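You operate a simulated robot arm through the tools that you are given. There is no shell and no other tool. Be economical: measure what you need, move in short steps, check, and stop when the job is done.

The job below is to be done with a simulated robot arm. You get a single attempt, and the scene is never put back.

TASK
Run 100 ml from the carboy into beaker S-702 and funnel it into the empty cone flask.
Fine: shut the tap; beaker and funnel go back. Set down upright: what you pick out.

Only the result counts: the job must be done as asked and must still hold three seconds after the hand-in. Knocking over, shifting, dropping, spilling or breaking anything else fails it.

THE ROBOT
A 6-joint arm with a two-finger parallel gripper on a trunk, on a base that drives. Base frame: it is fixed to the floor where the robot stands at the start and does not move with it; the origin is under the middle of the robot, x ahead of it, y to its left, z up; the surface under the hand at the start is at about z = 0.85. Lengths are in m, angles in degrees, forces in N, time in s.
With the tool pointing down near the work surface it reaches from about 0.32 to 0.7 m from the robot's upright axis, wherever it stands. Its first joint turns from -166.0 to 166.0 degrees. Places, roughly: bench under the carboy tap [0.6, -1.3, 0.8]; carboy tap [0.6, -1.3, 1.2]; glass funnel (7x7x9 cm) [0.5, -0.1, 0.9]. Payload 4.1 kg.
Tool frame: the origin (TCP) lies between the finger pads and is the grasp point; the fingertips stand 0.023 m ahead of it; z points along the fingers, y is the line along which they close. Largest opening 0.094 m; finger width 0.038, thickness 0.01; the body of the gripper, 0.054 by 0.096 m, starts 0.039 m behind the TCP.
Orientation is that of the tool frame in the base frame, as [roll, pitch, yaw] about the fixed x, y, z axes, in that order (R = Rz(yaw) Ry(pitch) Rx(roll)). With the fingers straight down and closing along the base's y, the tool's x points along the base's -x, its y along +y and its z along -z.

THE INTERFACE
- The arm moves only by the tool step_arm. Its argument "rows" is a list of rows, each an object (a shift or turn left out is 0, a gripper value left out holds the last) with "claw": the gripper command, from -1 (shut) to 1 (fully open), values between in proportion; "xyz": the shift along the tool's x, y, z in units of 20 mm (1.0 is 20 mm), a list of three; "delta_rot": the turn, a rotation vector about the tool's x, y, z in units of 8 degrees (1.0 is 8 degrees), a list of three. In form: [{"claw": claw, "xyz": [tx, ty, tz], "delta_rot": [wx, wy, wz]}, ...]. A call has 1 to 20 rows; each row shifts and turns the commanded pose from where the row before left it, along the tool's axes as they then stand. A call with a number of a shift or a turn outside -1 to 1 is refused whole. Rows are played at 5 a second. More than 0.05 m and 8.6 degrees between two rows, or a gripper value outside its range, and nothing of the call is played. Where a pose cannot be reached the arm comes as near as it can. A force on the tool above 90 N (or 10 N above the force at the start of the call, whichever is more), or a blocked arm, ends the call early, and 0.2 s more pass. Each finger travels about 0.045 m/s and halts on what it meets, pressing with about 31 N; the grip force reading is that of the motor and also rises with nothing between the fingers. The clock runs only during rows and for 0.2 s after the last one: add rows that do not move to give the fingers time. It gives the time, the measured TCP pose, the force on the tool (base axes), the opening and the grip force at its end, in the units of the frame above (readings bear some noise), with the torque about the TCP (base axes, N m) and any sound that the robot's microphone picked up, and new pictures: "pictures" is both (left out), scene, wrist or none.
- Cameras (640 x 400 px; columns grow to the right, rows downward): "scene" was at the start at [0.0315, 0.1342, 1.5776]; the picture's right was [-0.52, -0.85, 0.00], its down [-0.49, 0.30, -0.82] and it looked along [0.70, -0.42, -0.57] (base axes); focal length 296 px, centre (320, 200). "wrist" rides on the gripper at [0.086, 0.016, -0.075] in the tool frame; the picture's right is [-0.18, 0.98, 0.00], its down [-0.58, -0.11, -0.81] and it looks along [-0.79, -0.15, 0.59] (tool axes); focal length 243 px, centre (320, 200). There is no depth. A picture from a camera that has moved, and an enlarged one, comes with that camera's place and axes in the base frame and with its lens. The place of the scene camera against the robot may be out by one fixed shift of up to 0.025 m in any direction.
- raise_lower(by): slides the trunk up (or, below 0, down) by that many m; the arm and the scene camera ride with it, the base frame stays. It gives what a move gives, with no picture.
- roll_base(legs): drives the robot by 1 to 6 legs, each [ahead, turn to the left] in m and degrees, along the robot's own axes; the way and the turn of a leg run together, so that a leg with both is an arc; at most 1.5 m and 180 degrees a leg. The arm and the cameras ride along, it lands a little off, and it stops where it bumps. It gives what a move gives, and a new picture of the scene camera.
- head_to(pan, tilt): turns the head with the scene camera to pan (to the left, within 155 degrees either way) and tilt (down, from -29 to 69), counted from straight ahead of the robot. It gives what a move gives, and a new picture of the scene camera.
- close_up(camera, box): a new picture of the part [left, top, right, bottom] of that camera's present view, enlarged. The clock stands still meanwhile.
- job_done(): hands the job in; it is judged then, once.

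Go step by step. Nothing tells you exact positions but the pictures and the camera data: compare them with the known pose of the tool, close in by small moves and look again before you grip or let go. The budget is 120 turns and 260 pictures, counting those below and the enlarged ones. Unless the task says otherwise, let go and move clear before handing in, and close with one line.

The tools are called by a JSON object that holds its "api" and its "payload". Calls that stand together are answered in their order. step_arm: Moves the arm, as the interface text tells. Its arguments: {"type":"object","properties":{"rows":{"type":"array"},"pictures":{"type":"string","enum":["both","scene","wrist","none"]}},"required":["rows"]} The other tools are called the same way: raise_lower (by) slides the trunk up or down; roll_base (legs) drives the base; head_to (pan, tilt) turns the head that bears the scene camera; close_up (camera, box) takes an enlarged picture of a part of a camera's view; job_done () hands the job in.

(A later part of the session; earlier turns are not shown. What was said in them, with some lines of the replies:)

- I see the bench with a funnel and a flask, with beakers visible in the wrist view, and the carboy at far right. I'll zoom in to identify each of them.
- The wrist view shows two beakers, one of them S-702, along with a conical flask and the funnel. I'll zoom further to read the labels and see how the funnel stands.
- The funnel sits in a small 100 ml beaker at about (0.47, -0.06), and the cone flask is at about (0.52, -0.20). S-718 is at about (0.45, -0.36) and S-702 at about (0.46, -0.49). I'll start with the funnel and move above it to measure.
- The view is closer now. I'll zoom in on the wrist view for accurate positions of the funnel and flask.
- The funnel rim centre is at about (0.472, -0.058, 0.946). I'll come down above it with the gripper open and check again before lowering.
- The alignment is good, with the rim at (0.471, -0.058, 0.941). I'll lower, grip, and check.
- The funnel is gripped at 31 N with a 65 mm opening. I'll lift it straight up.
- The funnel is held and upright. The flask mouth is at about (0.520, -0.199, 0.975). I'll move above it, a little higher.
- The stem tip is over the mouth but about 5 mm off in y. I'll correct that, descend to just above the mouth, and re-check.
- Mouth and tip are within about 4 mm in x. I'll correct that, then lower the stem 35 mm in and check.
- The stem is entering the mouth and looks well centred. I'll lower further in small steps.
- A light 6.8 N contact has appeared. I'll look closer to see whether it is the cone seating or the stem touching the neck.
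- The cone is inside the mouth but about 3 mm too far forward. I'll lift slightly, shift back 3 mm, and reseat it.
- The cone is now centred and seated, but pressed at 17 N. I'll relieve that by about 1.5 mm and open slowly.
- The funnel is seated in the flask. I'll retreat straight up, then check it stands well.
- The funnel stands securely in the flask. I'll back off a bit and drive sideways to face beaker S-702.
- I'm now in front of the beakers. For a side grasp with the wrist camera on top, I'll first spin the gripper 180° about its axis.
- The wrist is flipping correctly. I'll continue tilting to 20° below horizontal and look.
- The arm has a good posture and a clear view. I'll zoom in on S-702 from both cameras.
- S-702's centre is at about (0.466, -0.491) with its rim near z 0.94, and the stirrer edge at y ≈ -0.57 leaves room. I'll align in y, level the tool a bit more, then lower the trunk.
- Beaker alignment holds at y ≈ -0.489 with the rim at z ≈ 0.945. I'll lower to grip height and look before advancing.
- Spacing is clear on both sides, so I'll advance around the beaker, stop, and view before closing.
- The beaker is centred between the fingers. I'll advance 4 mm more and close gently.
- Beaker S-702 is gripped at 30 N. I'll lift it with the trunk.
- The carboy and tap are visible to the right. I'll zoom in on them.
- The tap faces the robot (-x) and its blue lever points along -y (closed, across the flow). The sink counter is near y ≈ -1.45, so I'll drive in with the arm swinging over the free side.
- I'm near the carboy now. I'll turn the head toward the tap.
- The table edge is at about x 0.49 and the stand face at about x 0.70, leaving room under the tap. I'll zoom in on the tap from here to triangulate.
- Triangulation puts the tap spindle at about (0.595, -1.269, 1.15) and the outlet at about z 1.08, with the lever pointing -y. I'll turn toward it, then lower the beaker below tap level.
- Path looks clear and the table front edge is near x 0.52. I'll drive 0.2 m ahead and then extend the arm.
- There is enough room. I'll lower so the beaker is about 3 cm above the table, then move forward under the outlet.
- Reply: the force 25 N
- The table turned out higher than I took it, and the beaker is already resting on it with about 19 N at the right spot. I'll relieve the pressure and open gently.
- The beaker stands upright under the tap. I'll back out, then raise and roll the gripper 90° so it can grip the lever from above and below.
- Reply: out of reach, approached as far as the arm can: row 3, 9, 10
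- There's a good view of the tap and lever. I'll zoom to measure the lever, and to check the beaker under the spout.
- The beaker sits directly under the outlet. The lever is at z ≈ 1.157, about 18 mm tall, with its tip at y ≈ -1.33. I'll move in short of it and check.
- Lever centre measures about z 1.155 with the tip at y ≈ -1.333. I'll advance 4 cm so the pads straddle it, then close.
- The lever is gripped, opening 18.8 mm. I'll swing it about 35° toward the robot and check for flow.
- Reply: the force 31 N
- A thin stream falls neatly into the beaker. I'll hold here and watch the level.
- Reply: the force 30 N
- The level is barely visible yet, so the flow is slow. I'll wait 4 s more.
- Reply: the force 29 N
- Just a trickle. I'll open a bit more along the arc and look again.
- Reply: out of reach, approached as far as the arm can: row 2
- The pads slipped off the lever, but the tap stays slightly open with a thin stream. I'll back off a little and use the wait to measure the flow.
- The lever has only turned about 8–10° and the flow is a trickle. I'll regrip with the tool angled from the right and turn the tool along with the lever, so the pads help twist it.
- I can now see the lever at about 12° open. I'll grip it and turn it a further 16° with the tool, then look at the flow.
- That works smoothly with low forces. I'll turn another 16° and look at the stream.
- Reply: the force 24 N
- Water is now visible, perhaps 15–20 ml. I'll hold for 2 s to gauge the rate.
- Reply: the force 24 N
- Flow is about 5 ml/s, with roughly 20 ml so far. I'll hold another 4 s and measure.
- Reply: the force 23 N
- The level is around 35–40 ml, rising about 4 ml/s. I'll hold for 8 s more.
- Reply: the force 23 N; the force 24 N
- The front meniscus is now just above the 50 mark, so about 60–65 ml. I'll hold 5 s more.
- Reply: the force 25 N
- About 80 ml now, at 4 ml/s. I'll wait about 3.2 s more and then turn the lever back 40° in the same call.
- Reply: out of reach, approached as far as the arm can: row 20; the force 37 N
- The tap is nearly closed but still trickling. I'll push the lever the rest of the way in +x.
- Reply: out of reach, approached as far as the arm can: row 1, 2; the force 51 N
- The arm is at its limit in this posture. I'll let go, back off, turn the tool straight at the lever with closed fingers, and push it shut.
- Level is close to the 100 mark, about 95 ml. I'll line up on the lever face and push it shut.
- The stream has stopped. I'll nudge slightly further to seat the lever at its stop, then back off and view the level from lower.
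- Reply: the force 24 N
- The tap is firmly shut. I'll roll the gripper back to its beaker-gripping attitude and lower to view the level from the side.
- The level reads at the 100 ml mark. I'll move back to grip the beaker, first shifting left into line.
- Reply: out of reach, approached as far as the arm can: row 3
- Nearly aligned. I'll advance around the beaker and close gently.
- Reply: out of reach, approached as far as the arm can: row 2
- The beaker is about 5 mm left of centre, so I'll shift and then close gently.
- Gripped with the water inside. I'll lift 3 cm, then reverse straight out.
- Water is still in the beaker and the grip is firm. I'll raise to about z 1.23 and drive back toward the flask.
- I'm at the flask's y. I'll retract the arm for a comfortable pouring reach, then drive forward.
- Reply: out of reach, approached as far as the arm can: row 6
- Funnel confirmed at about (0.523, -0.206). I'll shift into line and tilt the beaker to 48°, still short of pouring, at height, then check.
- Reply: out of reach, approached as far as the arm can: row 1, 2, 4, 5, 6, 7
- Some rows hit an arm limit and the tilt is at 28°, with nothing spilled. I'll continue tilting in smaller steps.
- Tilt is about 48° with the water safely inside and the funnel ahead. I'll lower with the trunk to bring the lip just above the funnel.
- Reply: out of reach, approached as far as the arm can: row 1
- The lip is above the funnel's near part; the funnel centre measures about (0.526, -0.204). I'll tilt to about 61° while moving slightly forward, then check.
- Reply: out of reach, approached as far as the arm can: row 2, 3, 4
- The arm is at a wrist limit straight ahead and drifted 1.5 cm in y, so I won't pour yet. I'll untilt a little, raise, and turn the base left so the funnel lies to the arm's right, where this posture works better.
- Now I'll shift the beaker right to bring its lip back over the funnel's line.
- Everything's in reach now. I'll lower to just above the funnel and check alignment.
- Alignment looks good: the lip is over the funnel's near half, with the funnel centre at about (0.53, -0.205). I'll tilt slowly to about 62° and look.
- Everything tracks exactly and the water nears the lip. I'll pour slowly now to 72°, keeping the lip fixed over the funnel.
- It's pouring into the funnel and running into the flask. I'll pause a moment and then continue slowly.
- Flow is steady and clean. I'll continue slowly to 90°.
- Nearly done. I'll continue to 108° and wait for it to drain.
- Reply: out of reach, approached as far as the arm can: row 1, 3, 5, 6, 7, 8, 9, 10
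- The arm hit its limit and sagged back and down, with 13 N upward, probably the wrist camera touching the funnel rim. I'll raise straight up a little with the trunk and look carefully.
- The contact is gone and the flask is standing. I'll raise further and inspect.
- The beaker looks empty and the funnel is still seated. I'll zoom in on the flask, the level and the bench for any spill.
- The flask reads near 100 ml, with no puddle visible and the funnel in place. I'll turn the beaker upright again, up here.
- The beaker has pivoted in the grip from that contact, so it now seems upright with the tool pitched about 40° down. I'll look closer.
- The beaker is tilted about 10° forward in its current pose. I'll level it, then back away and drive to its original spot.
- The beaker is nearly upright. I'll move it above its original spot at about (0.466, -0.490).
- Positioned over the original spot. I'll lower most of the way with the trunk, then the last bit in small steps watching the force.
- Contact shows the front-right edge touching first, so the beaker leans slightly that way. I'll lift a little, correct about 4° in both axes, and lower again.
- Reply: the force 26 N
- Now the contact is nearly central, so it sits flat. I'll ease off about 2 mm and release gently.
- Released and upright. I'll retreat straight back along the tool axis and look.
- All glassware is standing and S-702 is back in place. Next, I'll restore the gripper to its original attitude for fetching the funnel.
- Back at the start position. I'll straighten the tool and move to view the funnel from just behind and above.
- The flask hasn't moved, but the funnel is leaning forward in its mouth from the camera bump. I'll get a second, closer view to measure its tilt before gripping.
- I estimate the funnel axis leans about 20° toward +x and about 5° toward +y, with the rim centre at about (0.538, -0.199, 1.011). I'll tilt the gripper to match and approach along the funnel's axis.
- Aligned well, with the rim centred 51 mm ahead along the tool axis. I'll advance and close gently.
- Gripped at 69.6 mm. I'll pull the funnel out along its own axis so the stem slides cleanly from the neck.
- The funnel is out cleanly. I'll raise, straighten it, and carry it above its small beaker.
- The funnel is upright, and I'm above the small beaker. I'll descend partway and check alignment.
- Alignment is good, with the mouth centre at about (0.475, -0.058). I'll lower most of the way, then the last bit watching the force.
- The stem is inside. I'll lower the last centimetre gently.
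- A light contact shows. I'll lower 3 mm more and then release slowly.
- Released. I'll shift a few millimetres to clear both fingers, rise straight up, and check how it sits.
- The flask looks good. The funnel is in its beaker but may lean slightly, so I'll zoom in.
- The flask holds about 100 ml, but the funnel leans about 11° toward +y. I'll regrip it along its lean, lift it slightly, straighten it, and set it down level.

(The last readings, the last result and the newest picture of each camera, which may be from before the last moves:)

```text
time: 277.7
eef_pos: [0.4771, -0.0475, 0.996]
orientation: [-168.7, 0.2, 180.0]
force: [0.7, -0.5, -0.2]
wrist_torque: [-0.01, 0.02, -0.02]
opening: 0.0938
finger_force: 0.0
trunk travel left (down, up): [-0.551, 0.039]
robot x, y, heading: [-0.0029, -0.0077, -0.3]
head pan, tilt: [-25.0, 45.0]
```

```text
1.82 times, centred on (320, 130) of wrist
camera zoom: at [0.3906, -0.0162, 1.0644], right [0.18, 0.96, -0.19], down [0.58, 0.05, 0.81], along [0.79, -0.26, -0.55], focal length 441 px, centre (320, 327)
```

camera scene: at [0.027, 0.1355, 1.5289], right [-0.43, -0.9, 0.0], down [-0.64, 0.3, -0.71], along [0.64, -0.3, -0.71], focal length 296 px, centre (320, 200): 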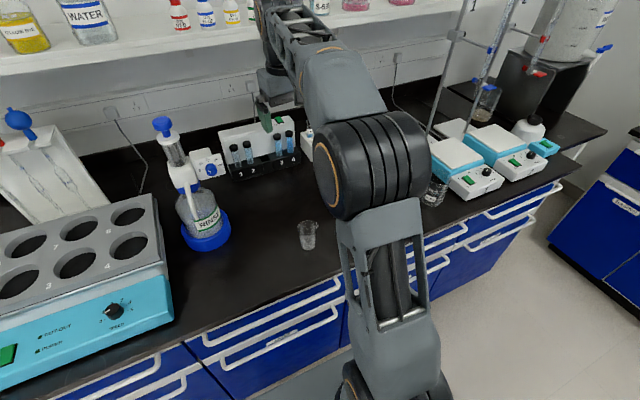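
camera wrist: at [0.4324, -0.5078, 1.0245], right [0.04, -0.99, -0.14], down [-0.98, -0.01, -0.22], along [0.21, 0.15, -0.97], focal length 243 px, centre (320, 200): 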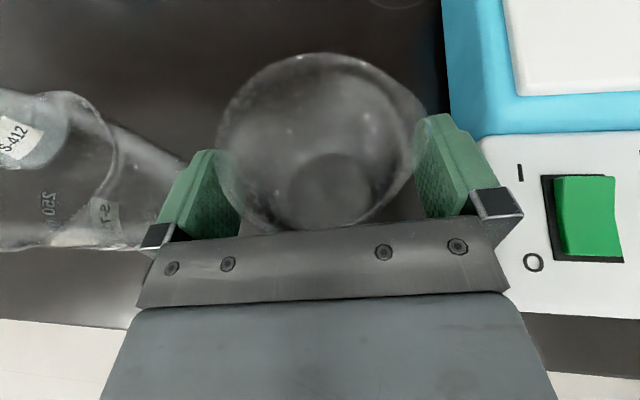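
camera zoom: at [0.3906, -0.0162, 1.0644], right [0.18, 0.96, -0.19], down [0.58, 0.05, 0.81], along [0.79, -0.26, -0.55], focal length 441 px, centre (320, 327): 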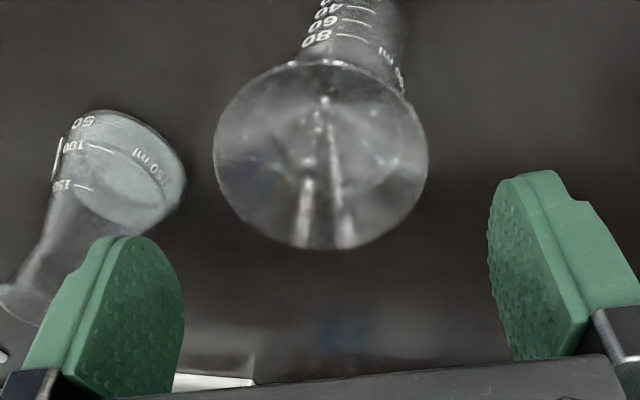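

It lines up with the funnel's lean. I'll advance, grip, lift 2.5 cm along its axis, and straighten.

{"api": "step_arm", "payload": {"rows": [{"xyz": [0.2, 0, 0.75]}, {"xyz": [0, 0, 0.7]}, {"xyz": [0, 0, 0.7]}, {"xyz": [0, 0, 0.7]}, {"claw": 0.6}, {"claw": 0.5}, {"claw": -1}, {}, {}, {"xyz": [0, 0, -0.4]}, {"xyz": [0, 0, -0.5]}, {"xyz": [0, 0, -0.4]}, {}], "pictures": "none"}}

{"api": "close_up", "payload": {"camera": "wrist", "box": [160, 20, 480, 240]}}

{"api": "close_up", "payload": {"camera": "scene", "box": [270, 170, 350, 270]}}

```text
time: 280.5
eef_pos: [0.4747, -0.051, 0.9646]
orientation: [-168.8, 0.2, -179.9]
force: [0.4, 0.2, -0.2]
wrist_torque: [0.03, 0.02, 0.01]
opening: 0.0647
finger_force: 31.6
trunk travel left (down, up): [-0.551, 0.039]
robot x, y, heading: [-0.0042, -0.0062, -0.3]
head pan, tilt: [-25.0, 45.0]
```

```text
1.82 times, centred on (320, 130) of wrist
camera zoom: at [0.3861, -0.0222, 1.0345], right [0.18, 0.96, -0.19], down [0.58, 0.05, 0.81], along [0.8, -0.26, -0.55], focal length 441 px, centre (320, 327)
```

zoom: 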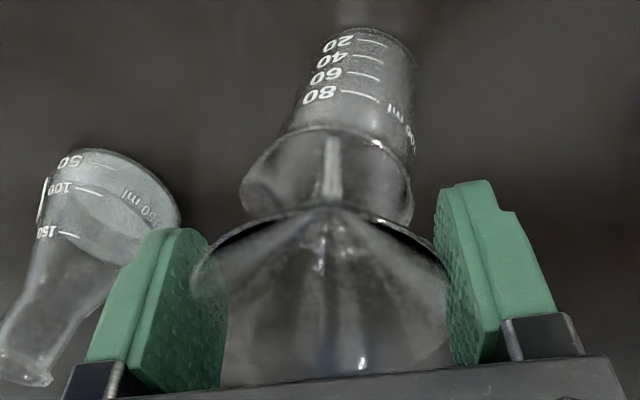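

```text
4.00 times, centred on (310, 220) of scene
camera zoom: at [0.0264, 0.1355, 1.5889], right [-0.43, -0.9, 0.0], down [-0.64, 0.3, -0.71], along [0.64, -0.3, -0.71], focal length 1186 px, centre (360, 120)
```

zoom: 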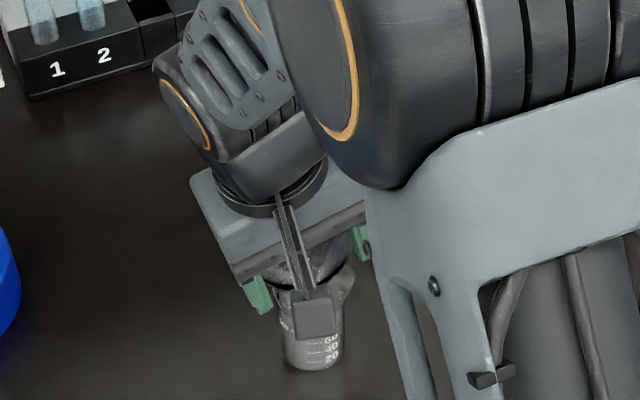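

Gripped and lifted as at the start. I'll straighten it and recentre over the beaker.

{"api": "step_arm", "payload": {"rows": [{"xyz": [0, -0.17, 0], "delta_rot": [-0.7, 0, 0]}, {"xyz": [0, -0.16, 0], "delta_rot": [-0.7, 0, 0]}, {}], "pictures": "none"}}

{"api": "close_up", "payload": {"camera": "wrist", "box": [200, 20, 440, 190]}}

```text
time: 281.3
eef_pos: [0.4734, -0.0597, 0.9652]
orientation: [179.9, 0.1, -179.9]
force: [-0.5, 0.0, -0.3]
wrist_torque: [0.0, 0.0, 0.06]
opening: 0.0646
finger_force: 31.2
trunk travel left (down, up): [-0.551, 0.039]
robot x, y, heading: [-0.0067, -0.0049, -0.1]
head pan, tilt: [-25.0, 45.0]
```

```text
2.35 times, centred on (320, 105) of wrist
camera zoom: at [0.3863, -0.0432, 1.0396], right [0.18, 0.98, 0.0], down [0.58, -0.11, 0.81], along [0.8, -0.15, -0.59], focal length 571 px, centre (320, 424)
```

zoom: 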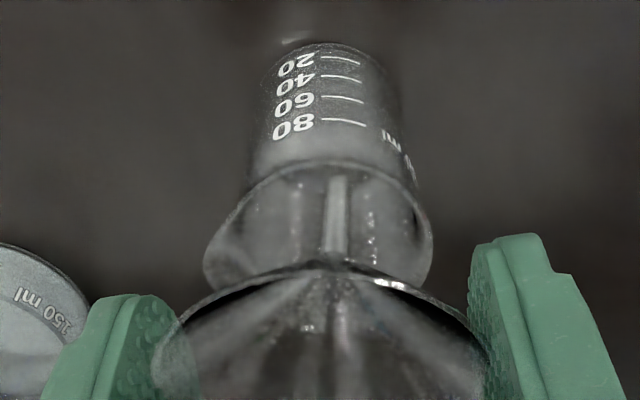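

Level and centred. I'll lower to the original resting height of about 0.9385 and check the force.

{"api": "step_arm", "payload": {"rows": [{"xyz": [0, 0, 0.4]}, {"xyz": [0, 0, 0.4]}, {"xyz": [0, 0, 0.3]}, {"xyz": [0, 0, 0.15]}, {}], "pictures": "none"}}

{"api": "close_up", "payload": {"camera": "wrist", "box": [200, 20, 440, 190]}}

```text
time: 282.5
eef_pos: [0.4741, -0.0595, 0.9415]
orientation: [180.0, 0.2, -180.0]
force: [0.2, -0.1, -0.7]
wrist_torque: [0.0, -0.03, 0.01]
opening: 0.0646
finger_force: 31.0
trunk travel left (down, up): [-0.551, 0.039]
robot x, y, heading: [-0.0035, -0.0079, -0.1]
head pan, tilt: [-25.0, 45.0]
```

```text
2.35 times, centred on (320, 105) of wrist
camera zoom: at [0.387, -0.0435, 1.0146], right [0.18, 0.98, 0.0], down [0.58, -0.11, 0.81], along [0.8, -0.15, -0.59], focal length 571 px, centre (320, 424)
```

zoom: 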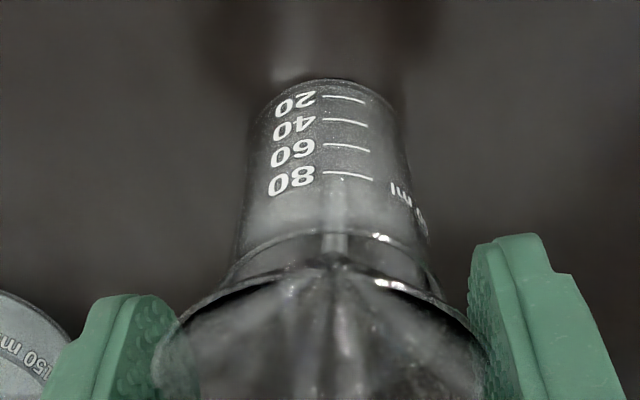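

No contact yet. I'll continue in 1.5–2 mm steps.

{"api": "step_arm", "payload": {"rows": [{"xyz": [0, 0, 0.1]}, {"xyz": [0, 0, 0.08]}, {}], "pictures": "none"}}

{"api": "step_arm", "payload": {"rows": [{"xyz": [0, 0, 0.06]}, {}], "pictures": "none"}}

{"api": "close_up", "payload": {"camera": "wrist", "box": [200, 20, 440, 190]}}

```text
time: 283.3
eef_pos: [0.4742, -0.0602, 0.9391]
orientation: [180.0, 0.4, -179.9]
force: [-0.3, 1.7, 16.4]
wrist_torque: [-0.03, -0.13, 0.05]
opening: 0.0648
finger_force: 31.4
trunk travel left (down, up): [-0.551, 0.039]
robot x, y, heading: [-0.004, -0.007, 0.1]
head pan, tilt: [-25.0, 45.0]
```

```text
time: 283.9
eef_pos: [0.4737, -0.0602, 0.9367]
orientation: [-179.9, 0.3, -180.0]
force: [1.5, 1.9, 17.8]
wrist_torque: [-0.05, -0.17, 0.02]
opening: 0.0646
finger_force: 31.1
trunk travel left (down, up): [-0.551, 0.039]
robot x, y, heading: [-0.0026, -0.005, 0.0]
head pan, tilt: [-25.0, 45.0]
```

```text
2.35 times, centred on (320, 105) of wrist
camera zoom: at [0.3861, -0.043, 1.0104], right [0.18, 0.98, 0.0], down [0.58, -0.11, 0.81], along [0.8, -0.15, -0.59], focal length 571 px, centre (320, 424)
```

zoom: 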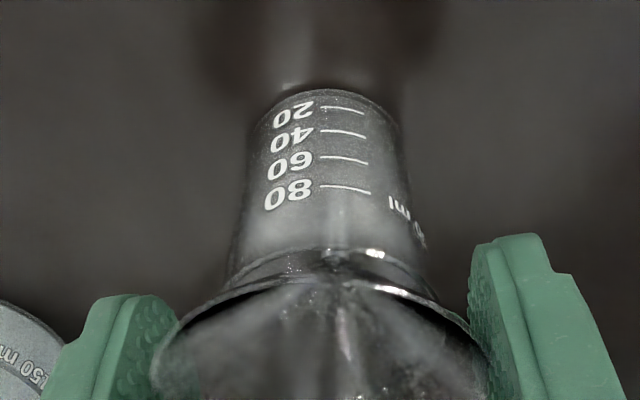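

It's seated level with central contact. I'll ease off 1.5 mm and release.

{"api": "step_arm", "payload": {"rows": [{"xyz": [0, 0, -0.08]}, {}, {"claw": 0.42}, {"claw": 0.5}, {"claw": 0.7}, {"claw": 1}, {}, {"xyz": [0, 0, -0.4]}, {"xyz": [0, 0, -0.8]}, {"xyz": [0, 0, -1]}, {"xyz": [0, 0, -1]}, {"xyz": [0, 0, -1]}, {"xyz": [0, 0, -1]}, {"xyz": [0.3, 0, -1]}, {"xyz": [0.6, 0, -1]}, {"xyz": [0.6, 0, -1]}, {"xyz": [0.6, 0, -1]}, {"xyz": [0.6, 0, -1]}, {}], "pictures": "none"}}

{"api": "close_up", "payload": {"camera": "wrist", "box": [285, 15, 375, 115]}}

{"api": "close_up", "payload": {"camera": "scene", "box": [295, 215, 345, 270]}}

```text
time: 287.9
eef_pos: [0.4192, -0.0602, 1.1416]
orientation: [-179.9, 0.2, -179.9]
force: [-0.6, -0.5, -1.0]
wrist_torque: [-0.01, 0.01, 0.01]
opening: 0.0941
finger_force: 0.0
trunk travel left (down, up): [-0.551, 0.039]
robot x, y, heading: [-0.0008, -0.0094, -0.2]
head pan, tilt: [-25.0, 45.0]
```

```text
4.00 times, centred on (330, 65) of wrist
camera zoom: at [0.3314, -0.0438, 1.216], right [0.18, 0.98, 0.0], down [0.58, -0.11, 0.81], along [0.79, -0.15, -0.59], focal length 970 px, centre (280, 740)
```

zoom: 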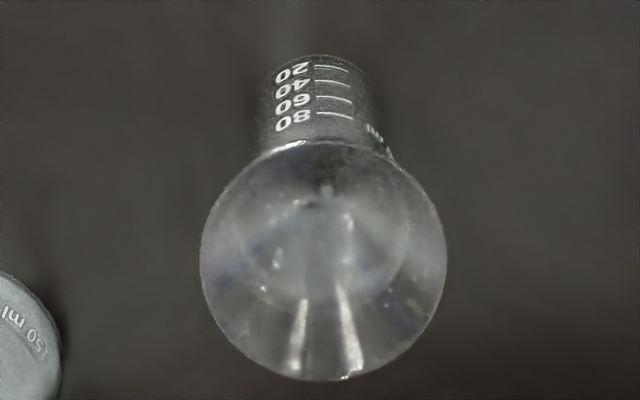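

```text
7.27 times, centred on (320, 242) of scene
camera zoom: at [0.0263, 0.1355, 1.5889], right [-0.43, -0.9, 0.0], down [-0.64, 0.3, -0.71], along [0.64, -0.3, -0.71], focal length 2156 px, centre (320, -109)
```

zoom: 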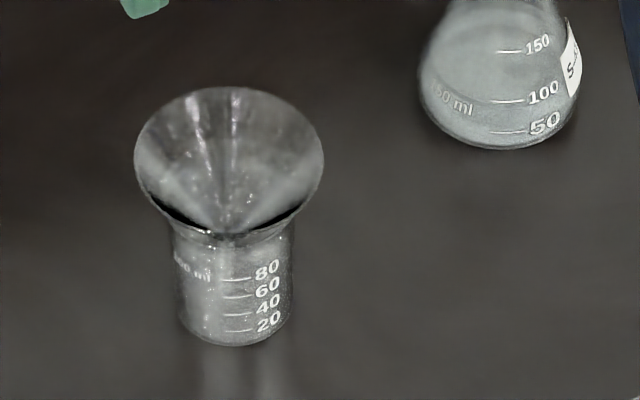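

The funnel now sits level. I'll take one last look at S-702, the tap and the benches.

{"api": "head_to", "payload": {"pan": -48, "tilt": 30}}

{"api": "close_up", "payload": {"camera": "wrist", "box": [0, 0, 320, 200]}}

```text
time: 288.8
eef_pos: [0.4186, -0.0596, 1.1425]
orientation: [-180.0, 0.2, -179.9]
force: [-0.5, -0.2, -0.1]
wrist_torque: [0.01, -0.04, 0.0]
opening: 0.0941
finger_force: 0.0
trunk travel left (down, up): [-0.551, 0.039]
robot x, y, heading: [-0.0017, -0.0041, -0.4]
head pan, tilt: [-48.0, 30.0]
camera scene: at [0.0131, 0.1028, 1.6114], right [-0.74, -0.67, 0.0], down [-0.33, 0.37, -0.87], along [0.58, -0.65, -0.5], focal length 296 px, centre (320, 200)
```

scene: 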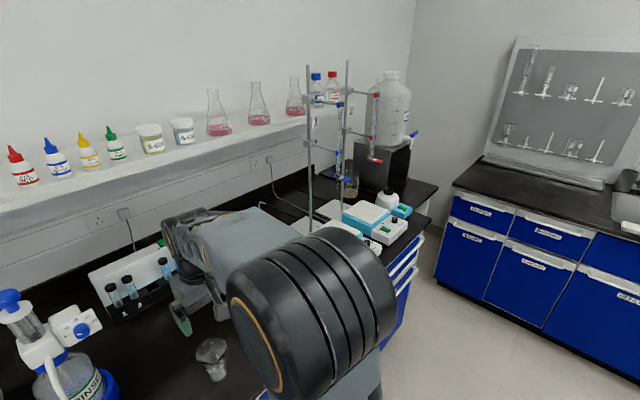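

```text
2.00 times, centred on (160, 100) of wrist
camera zoom: at [0.3317, -0.0438, 1.2158], right [0.18, 0.98, 0.0], down [0.58, -0.11, 0.81], along [0.79, -0.15, -0.59], focal length 485 px, centre (640, 400)
```

zoom: 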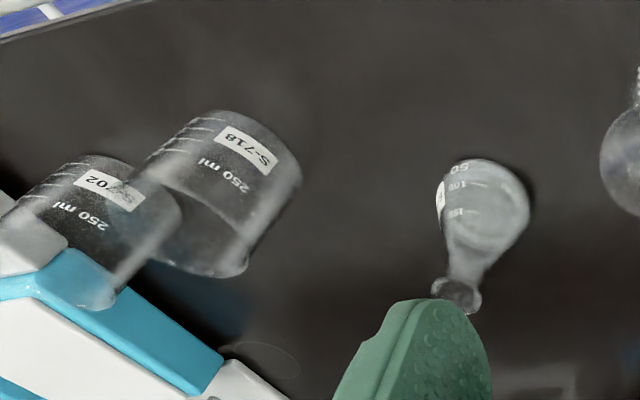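

Everything is in place: S-702 is upright and empty at its spot, the funnel is level in its beaker, the flask is filled, and the tap is shut. I'm handing the job in.

{"api": "job_done", "payload": {}}

```text
The job is handed in.
```

I ran water from the carboy into S-702 and funnelled it into the empty cone flask. The flask reads about 100 ml, judged by eye from its marks. The tap is shut, and S-702 and the funnel are back in their places upright. While pouring, the arm sagged at its reach limit and the wrist camera seems to have bumped the funnel, tilting it. I saw no spill, and the flask stayed in place.
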